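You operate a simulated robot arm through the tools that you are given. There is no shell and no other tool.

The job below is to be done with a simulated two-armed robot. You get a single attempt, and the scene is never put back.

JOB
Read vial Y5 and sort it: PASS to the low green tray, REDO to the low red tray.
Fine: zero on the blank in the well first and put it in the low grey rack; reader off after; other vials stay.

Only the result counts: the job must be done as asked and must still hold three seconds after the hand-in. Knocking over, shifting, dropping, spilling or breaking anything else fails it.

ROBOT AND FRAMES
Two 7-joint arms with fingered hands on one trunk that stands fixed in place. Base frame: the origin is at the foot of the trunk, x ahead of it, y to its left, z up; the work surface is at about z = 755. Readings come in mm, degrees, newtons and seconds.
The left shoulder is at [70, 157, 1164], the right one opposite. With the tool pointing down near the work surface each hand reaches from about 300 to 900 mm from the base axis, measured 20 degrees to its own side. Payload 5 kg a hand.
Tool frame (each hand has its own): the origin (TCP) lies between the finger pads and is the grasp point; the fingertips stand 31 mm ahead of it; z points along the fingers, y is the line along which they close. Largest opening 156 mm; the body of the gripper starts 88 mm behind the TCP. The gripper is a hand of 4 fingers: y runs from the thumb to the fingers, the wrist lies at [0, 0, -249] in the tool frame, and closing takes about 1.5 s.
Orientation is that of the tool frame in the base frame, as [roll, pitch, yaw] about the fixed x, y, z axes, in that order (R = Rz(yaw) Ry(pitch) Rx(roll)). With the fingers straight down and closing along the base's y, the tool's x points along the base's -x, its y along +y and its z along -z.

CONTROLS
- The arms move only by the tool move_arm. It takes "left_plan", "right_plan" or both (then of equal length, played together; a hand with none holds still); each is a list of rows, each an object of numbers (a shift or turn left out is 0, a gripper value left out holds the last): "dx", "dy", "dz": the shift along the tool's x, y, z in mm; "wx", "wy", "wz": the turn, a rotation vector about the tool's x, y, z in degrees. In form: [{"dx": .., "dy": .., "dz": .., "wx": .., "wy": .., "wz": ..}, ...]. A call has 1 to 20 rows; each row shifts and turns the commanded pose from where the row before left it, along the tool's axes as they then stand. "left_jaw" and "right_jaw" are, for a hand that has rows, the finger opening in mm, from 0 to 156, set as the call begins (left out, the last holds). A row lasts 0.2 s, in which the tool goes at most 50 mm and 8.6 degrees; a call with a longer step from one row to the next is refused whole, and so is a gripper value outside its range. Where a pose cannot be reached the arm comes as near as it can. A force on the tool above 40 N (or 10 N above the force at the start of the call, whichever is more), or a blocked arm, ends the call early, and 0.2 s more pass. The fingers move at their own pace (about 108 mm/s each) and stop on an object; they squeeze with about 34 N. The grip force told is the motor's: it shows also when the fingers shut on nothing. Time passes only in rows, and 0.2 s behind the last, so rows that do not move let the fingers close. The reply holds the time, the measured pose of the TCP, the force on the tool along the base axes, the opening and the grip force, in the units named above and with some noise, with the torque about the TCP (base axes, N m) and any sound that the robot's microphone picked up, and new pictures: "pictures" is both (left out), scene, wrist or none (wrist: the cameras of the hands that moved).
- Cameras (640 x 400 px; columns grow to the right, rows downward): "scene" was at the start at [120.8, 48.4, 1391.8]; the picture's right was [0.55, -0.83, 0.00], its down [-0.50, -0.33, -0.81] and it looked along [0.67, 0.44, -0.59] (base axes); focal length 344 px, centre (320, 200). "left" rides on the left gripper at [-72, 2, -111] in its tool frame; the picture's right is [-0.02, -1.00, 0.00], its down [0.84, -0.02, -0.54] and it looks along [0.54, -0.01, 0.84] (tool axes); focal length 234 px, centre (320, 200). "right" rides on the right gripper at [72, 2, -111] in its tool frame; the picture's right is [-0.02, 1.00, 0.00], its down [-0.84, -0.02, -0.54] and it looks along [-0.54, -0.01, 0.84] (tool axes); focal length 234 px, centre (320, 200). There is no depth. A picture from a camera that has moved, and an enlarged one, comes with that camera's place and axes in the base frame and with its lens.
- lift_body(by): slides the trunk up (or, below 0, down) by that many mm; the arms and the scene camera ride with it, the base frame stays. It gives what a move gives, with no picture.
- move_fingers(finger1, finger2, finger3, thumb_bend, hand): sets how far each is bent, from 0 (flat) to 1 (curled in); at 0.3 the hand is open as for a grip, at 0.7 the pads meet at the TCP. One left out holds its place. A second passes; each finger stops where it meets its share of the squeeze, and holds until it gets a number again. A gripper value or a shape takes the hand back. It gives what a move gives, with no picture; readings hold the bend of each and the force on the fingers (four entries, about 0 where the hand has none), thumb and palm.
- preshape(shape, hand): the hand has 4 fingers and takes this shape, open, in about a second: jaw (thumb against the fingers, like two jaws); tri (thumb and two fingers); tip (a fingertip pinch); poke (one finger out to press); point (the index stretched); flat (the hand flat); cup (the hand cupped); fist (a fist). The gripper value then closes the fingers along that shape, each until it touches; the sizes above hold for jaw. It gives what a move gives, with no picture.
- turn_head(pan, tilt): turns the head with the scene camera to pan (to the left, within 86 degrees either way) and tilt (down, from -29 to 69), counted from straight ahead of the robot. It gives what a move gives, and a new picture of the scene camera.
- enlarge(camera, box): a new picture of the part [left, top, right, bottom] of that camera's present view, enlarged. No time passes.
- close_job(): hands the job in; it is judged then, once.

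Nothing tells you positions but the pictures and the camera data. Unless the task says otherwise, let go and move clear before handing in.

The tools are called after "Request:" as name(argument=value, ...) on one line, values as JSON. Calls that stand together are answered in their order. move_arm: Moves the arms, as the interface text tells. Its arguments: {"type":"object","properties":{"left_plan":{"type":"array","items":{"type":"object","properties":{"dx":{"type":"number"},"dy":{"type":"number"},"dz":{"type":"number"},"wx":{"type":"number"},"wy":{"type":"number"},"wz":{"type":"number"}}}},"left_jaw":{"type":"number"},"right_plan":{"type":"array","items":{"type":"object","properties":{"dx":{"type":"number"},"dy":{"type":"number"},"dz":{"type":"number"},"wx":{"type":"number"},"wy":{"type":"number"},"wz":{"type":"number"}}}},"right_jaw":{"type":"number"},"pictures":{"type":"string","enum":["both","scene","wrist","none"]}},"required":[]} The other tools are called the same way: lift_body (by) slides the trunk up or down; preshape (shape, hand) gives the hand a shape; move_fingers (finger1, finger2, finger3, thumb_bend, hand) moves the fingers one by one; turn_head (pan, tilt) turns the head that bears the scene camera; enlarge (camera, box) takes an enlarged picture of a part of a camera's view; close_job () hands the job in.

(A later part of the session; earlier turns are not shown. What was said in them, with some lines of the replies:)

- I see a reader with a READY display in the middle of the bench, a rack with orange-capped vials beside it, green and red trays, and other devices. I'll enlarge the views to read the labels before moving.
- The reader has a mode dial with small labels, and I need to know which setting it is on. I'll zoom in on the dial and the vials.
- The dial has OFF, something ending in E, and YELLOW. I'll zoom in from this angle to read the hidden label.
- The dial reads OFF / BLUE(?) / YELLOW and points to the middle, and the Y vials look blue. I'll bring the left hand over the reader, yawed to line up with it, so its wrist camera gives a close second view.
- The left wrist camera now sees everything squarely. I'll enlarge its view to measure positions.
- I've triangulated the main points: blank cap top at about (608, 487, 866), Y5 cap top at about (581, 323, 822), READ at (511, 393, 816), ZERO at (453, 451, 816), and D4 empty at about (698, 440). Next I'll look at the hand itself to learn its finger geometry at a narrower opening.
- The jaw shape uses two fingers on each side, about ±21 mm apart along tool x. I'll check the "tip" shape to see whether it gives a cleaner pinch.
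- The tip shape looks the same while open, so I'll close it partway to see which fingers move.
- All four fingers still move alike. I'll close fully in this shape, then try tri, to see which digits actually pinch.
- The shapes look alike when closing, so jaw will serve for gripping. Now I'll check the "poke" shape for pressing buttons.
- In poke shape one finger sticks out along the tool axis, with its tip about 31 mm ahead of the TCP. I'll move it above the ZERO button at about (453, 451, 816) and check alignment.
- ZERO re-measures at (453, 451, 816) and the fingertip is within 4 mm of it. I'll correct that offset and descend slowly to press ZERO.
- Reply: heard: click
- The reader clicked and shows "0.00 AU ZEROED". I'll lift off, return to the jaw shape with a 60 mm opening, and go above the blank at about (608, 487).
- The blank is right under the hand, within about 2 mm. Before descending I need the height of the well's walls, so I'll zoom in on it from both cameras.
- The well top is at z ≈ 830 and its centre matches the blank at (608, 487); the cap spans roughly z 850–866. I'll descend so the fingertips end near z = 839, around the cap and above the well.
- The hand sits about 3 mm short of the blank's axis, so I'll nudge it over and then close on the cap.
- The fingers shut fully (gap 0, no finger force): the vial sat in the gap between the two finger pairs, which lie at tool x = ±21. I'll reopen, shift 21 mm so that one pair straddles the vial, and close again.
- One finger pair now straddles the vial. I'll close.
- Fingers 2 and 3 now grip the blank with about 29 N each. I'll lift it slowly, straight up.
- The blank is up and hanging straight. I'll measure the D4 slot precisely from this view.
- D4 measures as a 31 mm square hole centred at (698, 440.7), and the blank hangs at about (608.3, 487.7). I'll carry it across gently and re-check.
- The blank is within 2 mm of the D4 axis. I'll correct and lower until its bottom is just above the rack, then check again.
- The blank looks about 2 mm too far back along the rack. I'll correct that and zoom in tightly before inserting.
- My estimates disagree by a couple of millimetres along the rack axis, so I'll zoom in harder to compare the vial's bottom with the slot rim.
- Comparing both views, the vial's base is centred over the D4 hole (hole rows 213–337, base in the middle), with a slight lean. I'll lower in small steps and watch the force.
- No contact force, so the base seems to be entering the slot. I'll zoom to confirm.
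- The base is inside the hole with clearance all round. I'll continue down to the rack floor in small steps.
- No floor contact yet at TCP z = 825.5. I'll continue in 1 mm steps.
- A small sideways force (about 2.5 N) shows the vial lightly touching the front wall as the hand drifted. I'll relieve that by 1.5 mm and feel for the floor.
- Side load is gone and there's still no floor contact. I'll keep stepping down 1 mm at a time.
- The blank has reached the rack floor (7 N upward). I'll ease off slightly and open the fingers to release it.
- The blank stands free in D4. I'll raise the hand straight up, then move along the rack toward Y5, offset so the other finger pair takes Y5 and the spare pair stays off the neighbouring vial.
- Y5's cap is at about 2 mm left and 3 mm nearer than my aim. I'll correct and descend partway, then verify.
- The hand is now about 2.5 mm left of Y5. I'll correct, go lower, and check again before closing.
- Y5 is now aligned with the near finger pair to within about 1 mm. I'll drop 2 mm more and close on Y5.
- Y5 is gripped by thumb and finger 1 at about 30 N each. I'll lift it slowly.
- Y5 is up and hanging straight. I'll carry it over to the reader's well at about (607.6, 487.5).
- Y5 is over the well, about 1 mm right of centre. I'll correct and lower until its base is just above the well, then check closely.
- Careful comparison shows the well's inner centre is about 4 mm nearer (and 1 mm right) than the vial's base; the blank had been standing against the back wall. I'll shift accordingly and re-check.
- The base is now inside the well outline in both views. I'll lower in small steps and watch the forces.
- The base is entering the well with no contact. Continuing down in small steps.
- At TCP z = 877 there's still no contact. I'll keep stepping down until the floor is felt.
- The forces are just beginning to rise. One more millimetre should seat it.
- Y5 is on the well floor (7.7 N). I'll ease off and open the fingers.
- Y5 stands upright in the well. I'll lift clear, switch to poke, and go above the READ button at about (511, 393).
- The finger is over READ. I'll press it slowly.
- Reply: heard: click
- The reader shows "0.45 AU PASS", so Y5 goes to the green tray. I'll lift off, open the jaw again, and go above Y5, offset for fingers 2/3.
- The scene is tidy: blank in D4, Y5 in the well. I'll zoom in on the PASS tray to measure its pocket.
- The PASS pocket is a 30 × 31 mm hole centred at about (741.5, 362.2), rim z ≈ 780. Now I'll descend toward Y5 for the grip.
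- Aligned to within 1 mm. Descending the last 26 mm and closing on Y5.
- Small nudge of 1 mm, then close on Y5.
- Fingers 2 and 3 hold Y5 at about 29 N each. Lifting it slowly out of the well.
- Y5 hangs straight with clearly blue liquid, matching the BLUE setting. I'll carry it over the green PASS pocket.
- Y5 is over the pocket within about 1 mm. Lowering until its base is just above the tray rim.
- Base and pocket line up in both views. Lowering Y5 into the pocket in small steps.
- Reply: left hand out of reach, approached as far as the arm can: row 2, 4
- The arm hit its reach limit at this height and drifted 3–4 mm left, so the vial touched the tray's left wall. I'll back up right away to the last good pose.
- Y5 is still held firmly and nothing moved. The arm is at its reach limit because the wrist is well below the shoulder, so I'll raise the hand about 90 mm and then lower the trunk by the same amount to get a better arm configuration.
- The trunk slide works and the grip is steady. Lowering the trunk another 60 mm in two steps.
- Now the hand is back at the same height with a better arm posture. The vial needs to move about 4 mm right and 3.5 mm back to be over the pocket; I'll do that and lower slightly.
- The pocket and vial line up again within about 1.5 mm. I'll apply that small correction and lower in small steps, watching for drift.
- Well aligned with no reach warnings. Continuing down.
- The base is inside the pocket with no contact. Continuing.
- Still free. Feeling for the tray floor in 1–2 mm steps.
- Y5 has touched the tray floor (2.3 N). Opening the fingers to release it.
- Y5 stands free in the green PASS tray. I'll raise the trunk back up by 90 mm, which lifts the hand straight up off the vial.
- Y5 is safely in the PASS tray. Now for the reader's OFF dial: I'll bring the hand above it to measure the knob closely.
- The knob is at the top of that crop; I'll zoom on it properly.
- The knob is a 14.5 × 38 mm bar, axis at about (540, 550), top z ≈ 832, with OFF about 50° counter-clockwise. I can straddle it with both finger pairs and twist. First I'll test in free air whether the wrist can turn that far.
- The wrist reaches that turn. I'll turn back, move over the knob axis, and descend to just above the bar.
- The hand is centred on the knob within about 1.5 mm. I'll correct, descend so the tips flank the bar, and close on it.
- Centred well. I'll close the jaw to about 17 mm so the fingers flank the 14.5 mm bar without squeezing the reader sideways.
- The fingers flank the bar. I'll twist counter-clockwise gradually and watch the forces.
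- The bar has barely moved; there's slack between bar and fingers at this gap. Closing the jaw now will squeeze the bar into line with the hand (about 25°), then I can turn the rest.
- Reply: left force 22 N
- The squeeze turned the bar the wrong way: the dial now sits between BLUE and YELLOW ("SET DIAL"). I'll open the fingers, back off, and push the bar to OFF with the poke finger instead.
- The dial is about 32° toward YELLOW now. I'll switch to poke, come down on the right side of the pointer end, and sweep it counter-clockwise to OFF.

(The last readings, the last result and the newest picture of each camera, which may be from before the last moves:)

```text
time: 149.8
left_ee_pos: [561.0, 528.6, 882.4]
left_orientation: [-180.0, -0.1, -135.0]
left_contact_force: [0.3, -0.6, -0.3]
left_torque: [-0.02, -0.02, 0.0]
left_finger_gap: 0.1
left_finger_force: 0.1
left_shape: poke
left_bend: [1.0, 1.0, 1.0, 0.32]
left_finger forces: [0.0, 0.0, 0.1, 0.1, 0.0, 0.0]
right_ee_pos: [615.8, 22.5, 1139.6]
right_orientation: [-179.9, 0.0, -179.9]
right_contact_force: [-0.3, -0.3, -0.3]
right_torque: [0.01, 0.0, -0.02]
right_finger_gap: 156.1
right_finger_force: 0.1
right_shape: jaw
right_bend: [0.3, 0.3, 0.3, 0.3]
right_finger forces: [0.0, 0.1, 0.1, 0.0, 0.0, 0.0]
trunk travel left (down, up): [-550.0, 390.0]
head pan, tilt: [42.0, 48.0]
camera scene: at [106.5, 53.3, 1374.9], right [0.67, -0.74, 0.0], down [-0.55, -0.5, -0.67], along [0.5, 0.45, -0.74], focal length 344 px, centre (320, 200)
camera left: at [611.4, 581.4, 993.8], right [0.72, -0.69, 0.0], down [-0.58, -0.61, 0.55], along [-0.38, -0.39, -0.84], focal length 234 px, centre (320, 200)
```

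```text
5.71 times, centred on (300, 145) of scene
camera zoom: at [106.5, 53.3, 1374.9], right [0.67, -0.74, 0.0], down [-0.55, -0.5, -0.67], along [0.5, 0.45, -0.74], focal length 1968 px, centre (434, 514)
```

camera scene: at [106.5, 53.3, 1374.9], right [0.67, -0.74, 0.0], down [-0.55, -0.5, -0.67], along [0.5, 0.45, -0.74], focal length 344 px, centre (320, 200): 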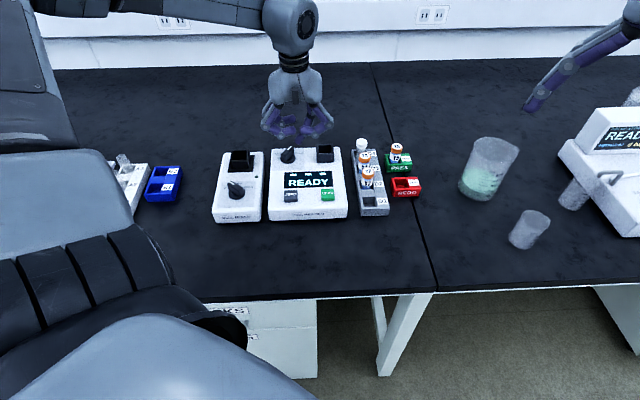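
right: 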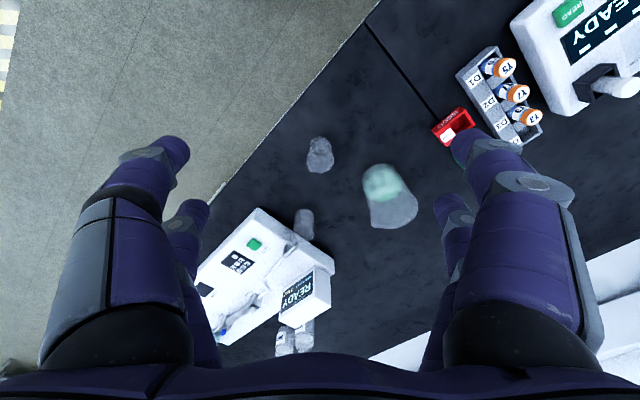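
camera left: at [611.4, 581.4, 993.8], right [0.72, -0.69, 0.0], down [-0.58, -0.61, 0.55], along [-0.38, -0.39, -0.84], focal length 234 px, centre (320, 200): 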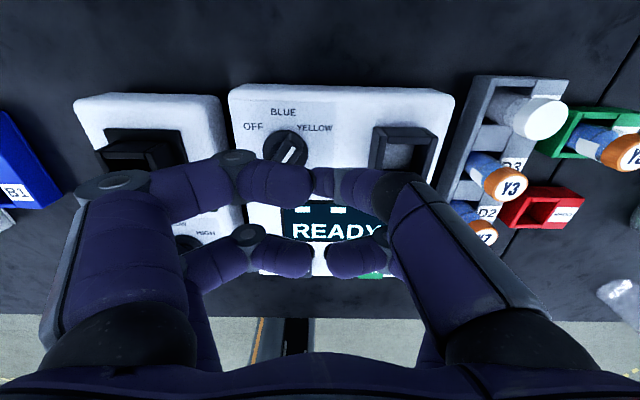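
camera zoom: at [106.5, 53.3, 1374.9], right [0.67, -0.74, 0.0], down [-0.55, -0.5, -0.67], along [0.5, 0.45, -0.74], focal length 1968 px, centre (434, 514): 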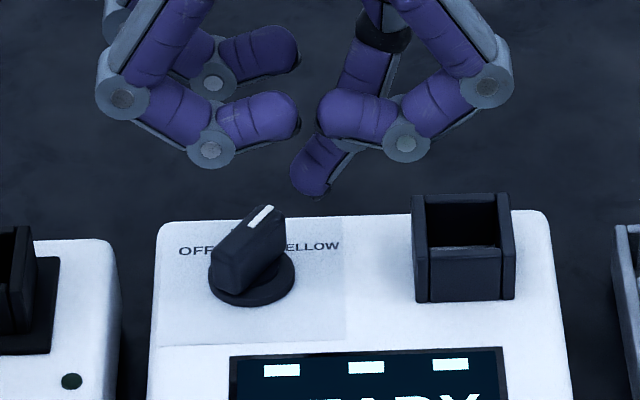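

Descending to the right of the pointer end, tip just above the panel.

Request:
move_arm(left_plan=[{"dz": 12}, {"dz": 12}, {"dz": 8}, {}, {}])

Request:
enlarge(camera="scene", box=[255, 110, 345, 180])

```text
time: 151.1
left_ee_pos: [559.7, 529.7, 849.4]
left_orientation: [-180.0, 0.0, -135.0]
left_contact_force: [1.0, 0.4, 0.0]
left_torque: [0.03, 0.02, -0.05]
left_finger_gap: 0.0
left_finger_force: 0.0
left_shape: poke
left_bend: [1.0, 1.0, 1.0, 0.32]
left_finger forces: [0.0, 0.0, 0.0, 0.0, 0.0, 0.0]
right_ee_pos: [616.1, 23.0, 1138.8]
right_orientation: [179.9, 0.0, 179.9]
right_contact_force: [0.2, -0.7, 0.1]
right_torque: [0.0, 0.04, 0.0]
right_finger_gap: 155.9
right_finger_force: 0.1
right_shape: jaw
right_bend: [0.3, 0.3, 0.3, 0.3]
right_finger forces: [0.1, 0.0, 0.0, 0.0, 0.0, 0.0]
trunk travel left (down, up): [-550.0, 390.0]
head pan, tilt: [42.0, 48.0]
camera scene: at [106.6, 53.1, 1374.9], right [0.67, -0.74, 0.0], down [-0.55, -0.5, -0.67], along [0.5, 0.45, -0.74], focal length 344 px, centre (320, 200)
camera left: at [609.7, 582.3, 960.6], right [0.72, -0.69, 0.0], down [-0.58, -0.61, 0.55], along [-0.38, -0.39, -0.84], focal length 234 px, centre (320, 200)
```

scene: 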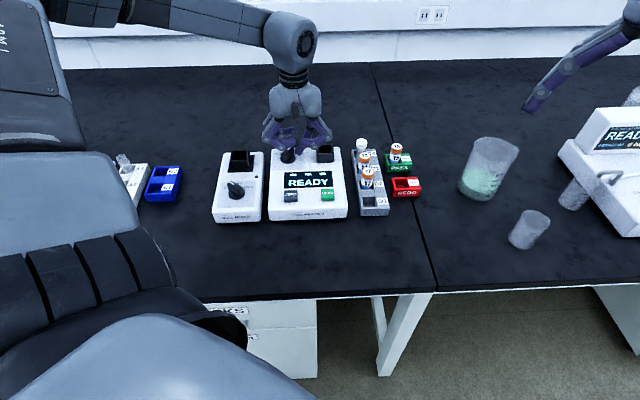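
left: 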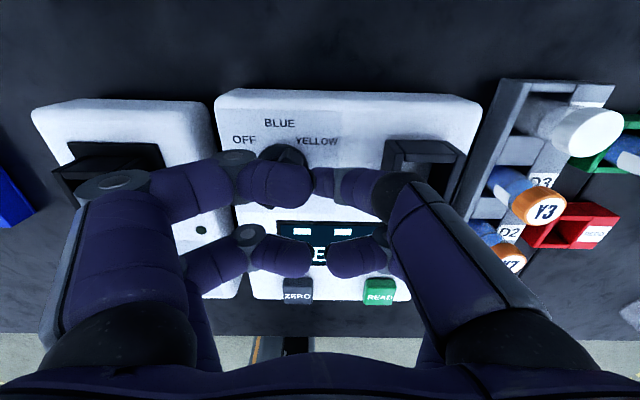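

```text
5.71 times, centred on (300, 145) of scene
camera zoom: at [106.6, 53.1, 1374.9], right [0.67, -0.74, 0.0], down [-0.55, -0.5, -0.67], along [0.5, 0.45, -0.74], focal length 1968 px, centre (434, 514)
```

zoom: 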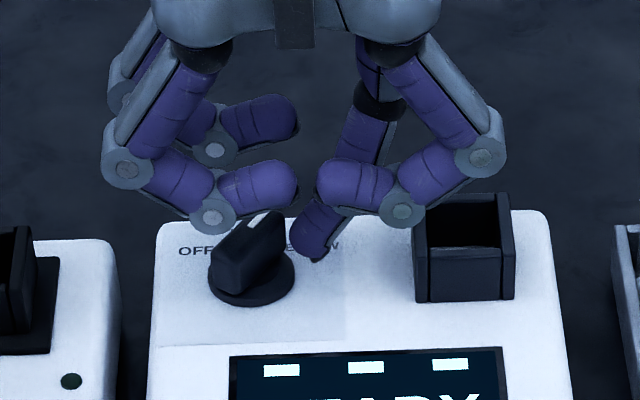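

The fingertip is right of the pointer. Sweeping it in an arc counter-clockwise, first part.

Request:
move_arm(left_plan=[{"dx": -1.5, "dy": 3.7}, {"dx": -0.9, "dy": 2.8}, {"dx": -3.1, "dy": 0.8}, {"dx": -3.8, "dy": 1.3}, {}, {}])

Request:
enlarge(camera="scene", box=[255, 120, 355, 195])

```text
time: 152.4
left_ee_pos: [560.1, 542.8, 848.7]
left_orientation: [179.9, 0.0, -135.0]
left_contact_force: [-0.4, -0.1, -0.4]
left_torque: [-0.02, 0.01, 0.02]
left_finger_gap: 0.0
left_finger_force: 0.1
left_shape: poke
left_bend: [1.0, 1.0, 1.0, 0.32]
left_finger forces: [0.0, 0.0, 0.1, 0.1, 0.0, 0.0]
right_ee_pos: [615.8, 23.4, 1139.0]
right_orientation: [-179.9, 0.0, 180.0]
right_contact_force: [-0.1, 0.7, 0.6]
right_torque: [0.01, 0.03, 0.01]
right_finger_gap: 155.9
right_finger_force: 0.0
right_shape: jaw
right_bend: [0.3, 0.3, 0.3, 0.3]
right_finger forces: [0.1, 0.0, 0.0, 0.1, 0.0, 0.0]
trunk travel left (down, up): [-550.0, 390.0]
head pan, tilt: [42.0, 48.0]
camera scene: at [106.6, 53.2, 1374.9], right [0.67, -0.74, 0.0], down [-0.55, -0.5, -0.67], along [0.5, 0.45, -0.74], focal length 344 px, centre (320, 200)
camera left: at [610.4, 595.7, 959.6], right [0.72, -0.69, 0.0], down [-0.58, -0.61, 0.55], along [-0.38, -0.39, -0.84], focal length 234 px, centre (320, 200)
```

scene: 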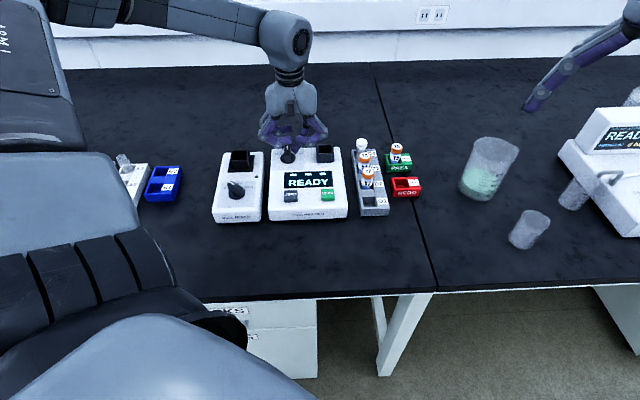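
left: 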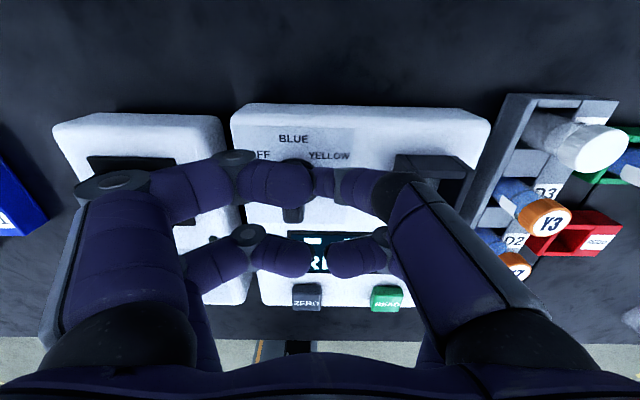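

```text
5.33 times, centred on (305, 158) of scene
camera zoom: at [106.6, 53.2, 1374.9], right [0.67, -0.74, 0.0], down [-0.55, -0.5, -0.67], along [0.5, 0.45, -0.74], focal length 1837 px, centre (400, 427)
```

zoom: 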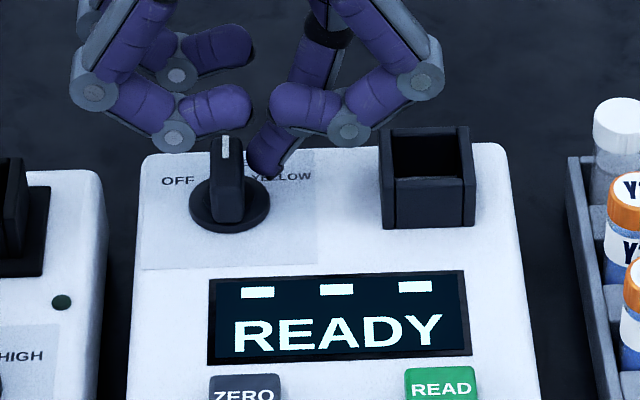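

The knob has snapped back to BLUE. Continuing the arc toward OFF.

Request:
move_arm(left_plan=[{"dx": -2.7, "dy": 2.1}, {"dx": -3.0, "dy": 2.5}, {"dx": -2.3, "dy": 3.0}, {"dx": -1.9, "dy": 3.4}, {}, {}])

Request:
enlarge(camera="scene", box=[255, 120, 355, 195])

```text
time: 153.8
left_ee_pos: [560.0, 558.5, 849.8]
left_orientation: [-180.0, 0.0, -135.0]
left_contact_force: [0.4, -0.7, 0.2]
left_torque: [-0.01, -0.01, -0.01]
left_finger_gap: 0.0
left_finger_force: 0.0
left_shape: poke
left_bend: [1.0, 1.0, 1.0, 0.32]
left_finger forces: [0.0, 0.1, 0.1, 0.0, 0.6, 0.0]
right_ee_pos: [616.0, 23.7, 1140.0]
right_orientation: [179.9, 0.0, 179.9]
right_contact_force: [0.4, -0.4, 0.0]
right_torque: [0.0, 0.02, 0.02]
right_finger_gap: 156.0
right_finger_force: 0.0
right_shape: jaw
right_bend: [0.3, 0.3, 0.3, 0.3]
right_finger forces: [0.1, 0.0, 0.1, 0.0, 0.1, 0.0]
trunk travel left (down, up): [-550.0, 390.0]
head pan, tilt: [42.0, 48.0]
camera scene: at [106.6, 53.1, 1374.9], right [0.67, -0.74, 0.0], down [-0.55, -0.5, -0.67], along [0.5, 0.45, -0.74], focal length 344 px, centre (320, 200)
camera left: at [609.6, 611.2, 961.0], right [0.72, -0.69, 0.0], down [-0.58, -0.61, 0.54], along [-0.38, -0.39, -0.84], focal length 234 px, centre (320, 200)
```

scene: 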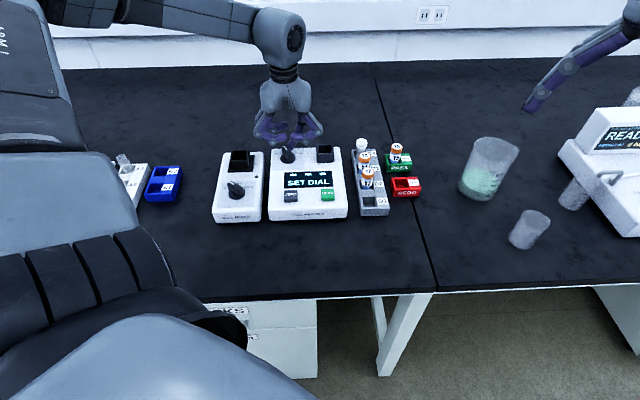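
left: 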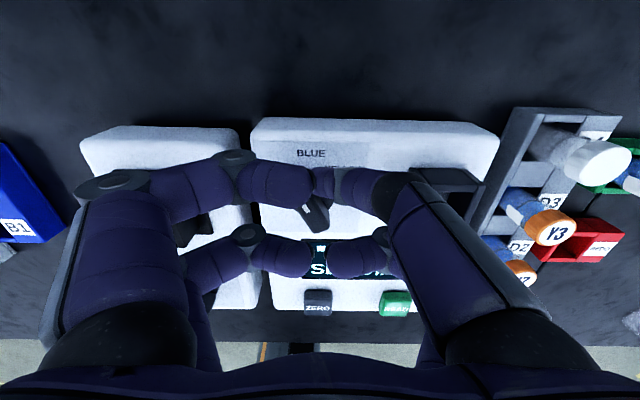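

```text
5.33 times, centred on (305, 158) of scene
camera zoom: at [106.6, 53.1, 1374.9], right [0.67, -0.74, 0.0], down [-0.55, -0.5, -0.67], along [0.5, 0.45, -0.74], focal length 1837 px, centre (400, 427)
```

zoom: 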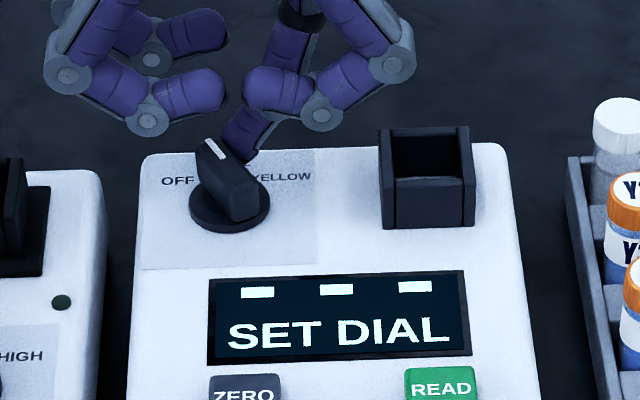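

About 28° now ("SET DIAL" between positions). Continuing toward OFF.

Request:
move_arm(left_plan=[{"dx": -1.4, "dy": 3.5}, {"dx": -0.4, "dy": 3.3}, {}, {}])

Request:
enlarge(camera="scene", box=[255, 120, 355, 195])

```text
time: 154.8
left_ee_pos: [554.5, 564.5, 847.6]
left_orientation: [180.0, 0.0, -135.0]
left_contact_force: [-0.8, -0.1, 0.6]
left_torque: [0.02, 0.02, -0.05]
left_finger_gap: 0.1
left_finger_force: 0.0
left_shape: poke
left_bend: [1.0, 1.0, 1.0, 0.32]
left_finger forces: [0.0, 0.0, 0.0, 0.0, 0.0, 0.1]
right_ee_pos: [616.8, 23.6, 1139.2]
right_orientation: [-180.0, -0.1, 180.0]
right_contact_force: [0.5, -0.2, 0.2]
right_torque: [-0.03, -0.01, -0.01]
right_finger_gap: 156.0
right_finger_force: 0.1
right_shape: jaw
right_bend: [0.3, 0.3, 0.3, 0.3]
right_finger forces: [0.0, 0.1, 0.0, 0.0, 0.1, 0.0]
trunk travel left (down, up): [-550.0, 390.0]
head pan, tilt: [42.0, 48.0]
camera scene: at [106.6, 53.2, 1374.9], right [0.67, -0.74, 0.0], down [-0.55, -0.5, -0.67], along [0.5, 0.45, -0.74], focal length 344 px, centre (320, 200)
camera left: at [606.0, 617.7, 959.6], right [0.72, -0.69, 0.0], down [-0.58, -0.61, 0.55], along [-0.38, -0.39, -0.84], focal length 234 px, centre (320, 200)
```

scene: 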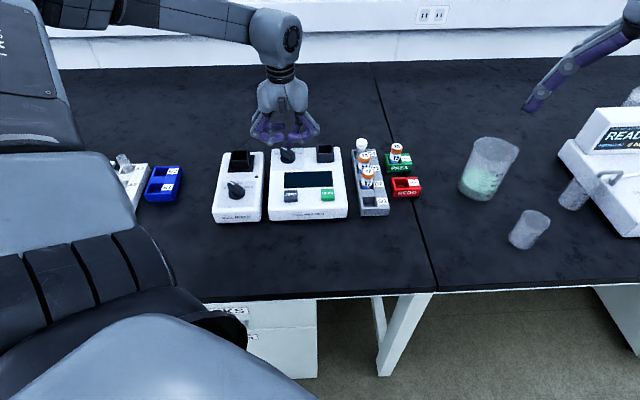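
left: 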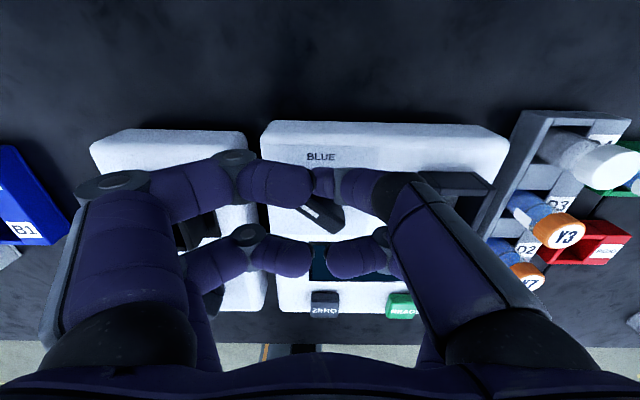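

```text
5.33 times, centred on (305, 158) of scene
camera zoom: at [106.6, 53.2, 1374.9], right [0.67, -0.74, 0.0], down [-0.55, -0.5, -0.67], along [0.5, 0.45, -0.74], focal length 1837 px, centre (400, 427)
```

zoom: 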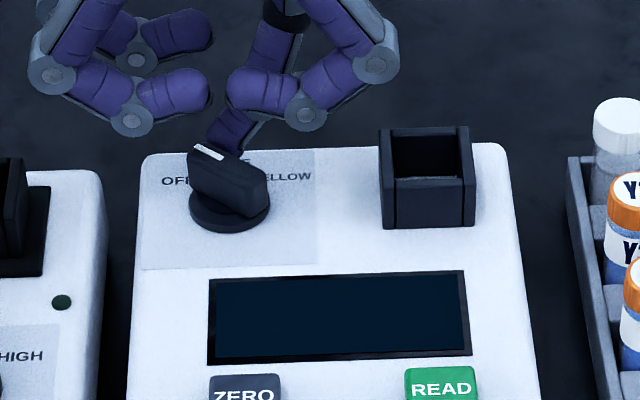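

The display has gone dark: the reader is OFF. I'll back the finger away from the knob, rise, and look over the whole scene.

Request:
move_arm(left_plan=[{"dx": -3, "dy": -2.5}, {"dx": -3, "dy": -2.5}, {"dz": -30}, {"dz": -40}, {"dz": -40}, {"dz": -40}, {"dx": -30}, {"dx": -30}, {"dx": -20, "dy": 20}, {}, {}])

Request:
enlarge(camera="scene", box=[205, 120, 425, 230])

Request:
enlarge(camera="scene", box=[265, 130, 350, 190])

Request:
enlarge(camera="scene", box=[345, 125, 425, 220])

```text
time: 157.2
left_ee_pos: [603.9, 635.0, 1000.5]
left_orientation: [180.0, 0.0, -135.0]
left_contact_force: [0.3, -0.2, -0.6]
left_torque: [0.01, -0.01, 0.02]
left_finger_gap: 0.1
left_finger_force: 0.1
left_shape: poke
left_bend: [1.0, 1.0, 1.0, 0.32]
left_finger forces: [0.0, 0.0, 0.0, 0.1, 0.0, 0.0]
right_ee_pos: [617.3, 23.2, 1139.8]
right_orientation: [180.0, 0.0, -179.9]
right_contact_force: [0.6, -0.3, 0.7]
right_torque: [-0.01, -0.03, -0.02]
right_finger_gap: 155.9
right_finger_force: 0.1
right_shape: jaw
right_bend: [0.3, 0.3, 0.3, 0.3]
right_finger forces: [0.1, 0.0, 0.0, 0.1, 0.0, 0.1]
trunk travel left (down, up): [-550.0, 390.0]
head pan, tilt: [42.0, 48.0]
camera scene: at [106.4, 53.0, 1374.9], right [0.67, -0.74, 0.0], down [-0.55, -0.5, -0.67], along [0.5, 0.45, -0.74], focal length 344 px, centre (320, 200)
camera left: at [654.0, 688.6, 1111.9], right [0.72, -0.69, 0.0], down [-0.58, -0.61, 0.54], along [-0.38, -0.39, -0.84], focal length 234 px, centre (320, 200)
```

scene: 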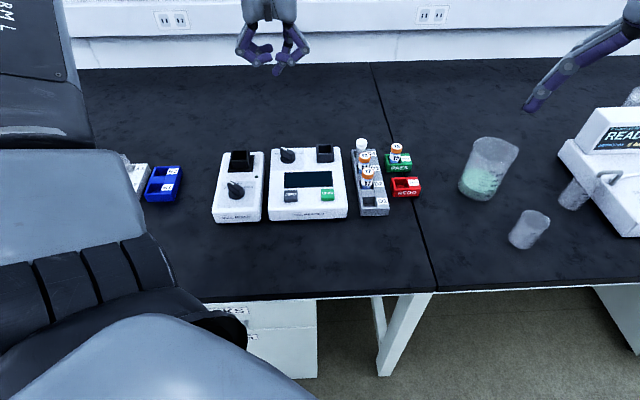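
left: 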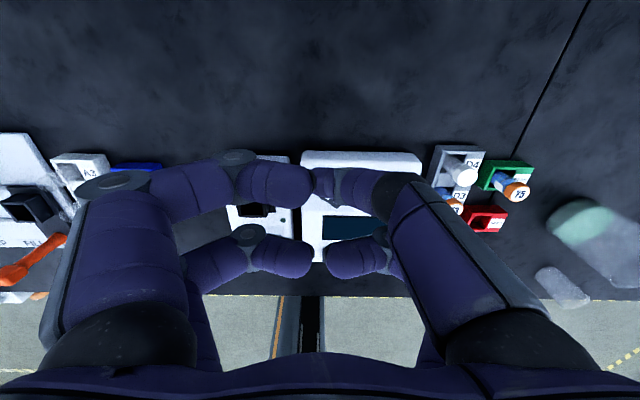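

```text
2.91 times, centred on (315, 175) of scene
camera zoom: at [106.4, 53.0, 1374.9], right [0.67, -0.74, 0.0], down [-0.55, -0.5, -0.67], along [0.5, 0.45, -0.74], focal length 1002 px, centre (334, 273)
```

zoom: 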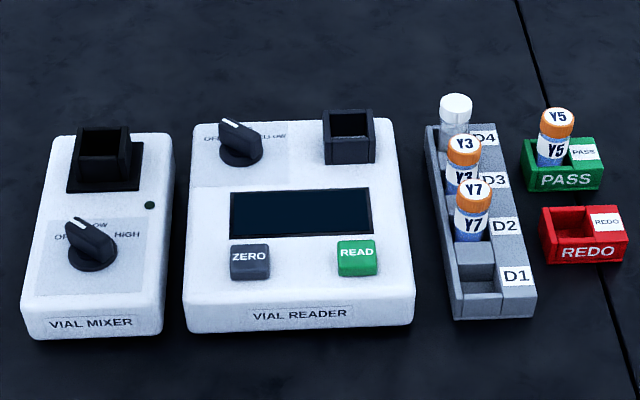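

```text
6.67 times, centred on (308, 160) of scene
camera zoom: at [106.4, 53.0, 1374.9], right [0.67, -0.74, 0.0], down [-0.55, -0.5, -0.67], along [0.5, 0.45, -0.74], focal length 2296 px, centre (403, 467)
```

zoom: 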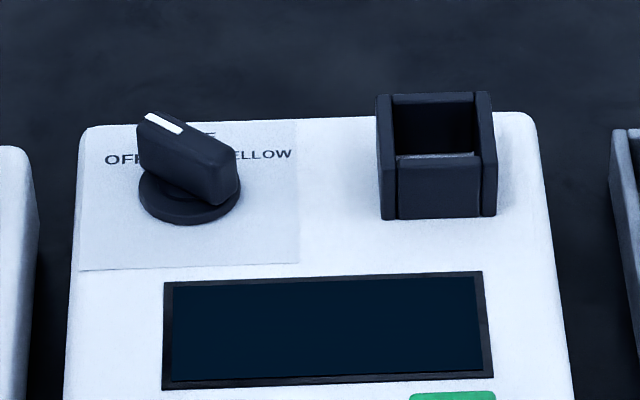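

```text
4.21 times, centred on (385, 172) of scene
camera zoom: at [106.4, 53.0, 1374.9], right [0.67, -0.74, 0.0], down [-0.55, -0.5, -0.67], along [0.5, 0.45, -0.74], focal length 1450 px, centre (46, 316)
```

zoom: 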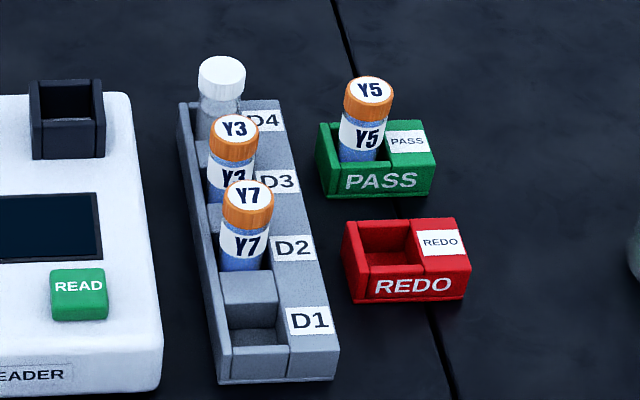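

Everything is in place: the blank stands in D4 of the grey rack, Y5 (0.45 AU, PASS) is in the green tray, and the reader display is dark with the dial at OFF. Y3 and Y7 are untouched, and the hand is clear with nothing held, so I'm handing in the job.

Request:
close_job()

```text
The job is handed in.
```

I sorted vial Y5 into the low green PASS tray: the reader gave 0.45 AU and PASS. I've handed the job in but haven't had the judging result.

- **Zeroing:** I zeroed the reader on the blank in its well first, and it showed 0.00 AU ZEROED. The blank then went into the free D4 slot of the low grey rack.
- **Reading:** Y5 was read with the dial on BLUE, the setting it was already on and the colour of the liquid in the vial.
- **Reader off:** The dial is at OFF and the display is dark. My first try turned it partway toward YELLOW before I pushed it to OFF. Y5 had already been read by then.
- **Other vials:** Y3 and Y7 stayed in their slots. While I was lowering Y5, it touched the wall of the green tray once, lightly (about 4 N). I saw no sign that the tray moved.
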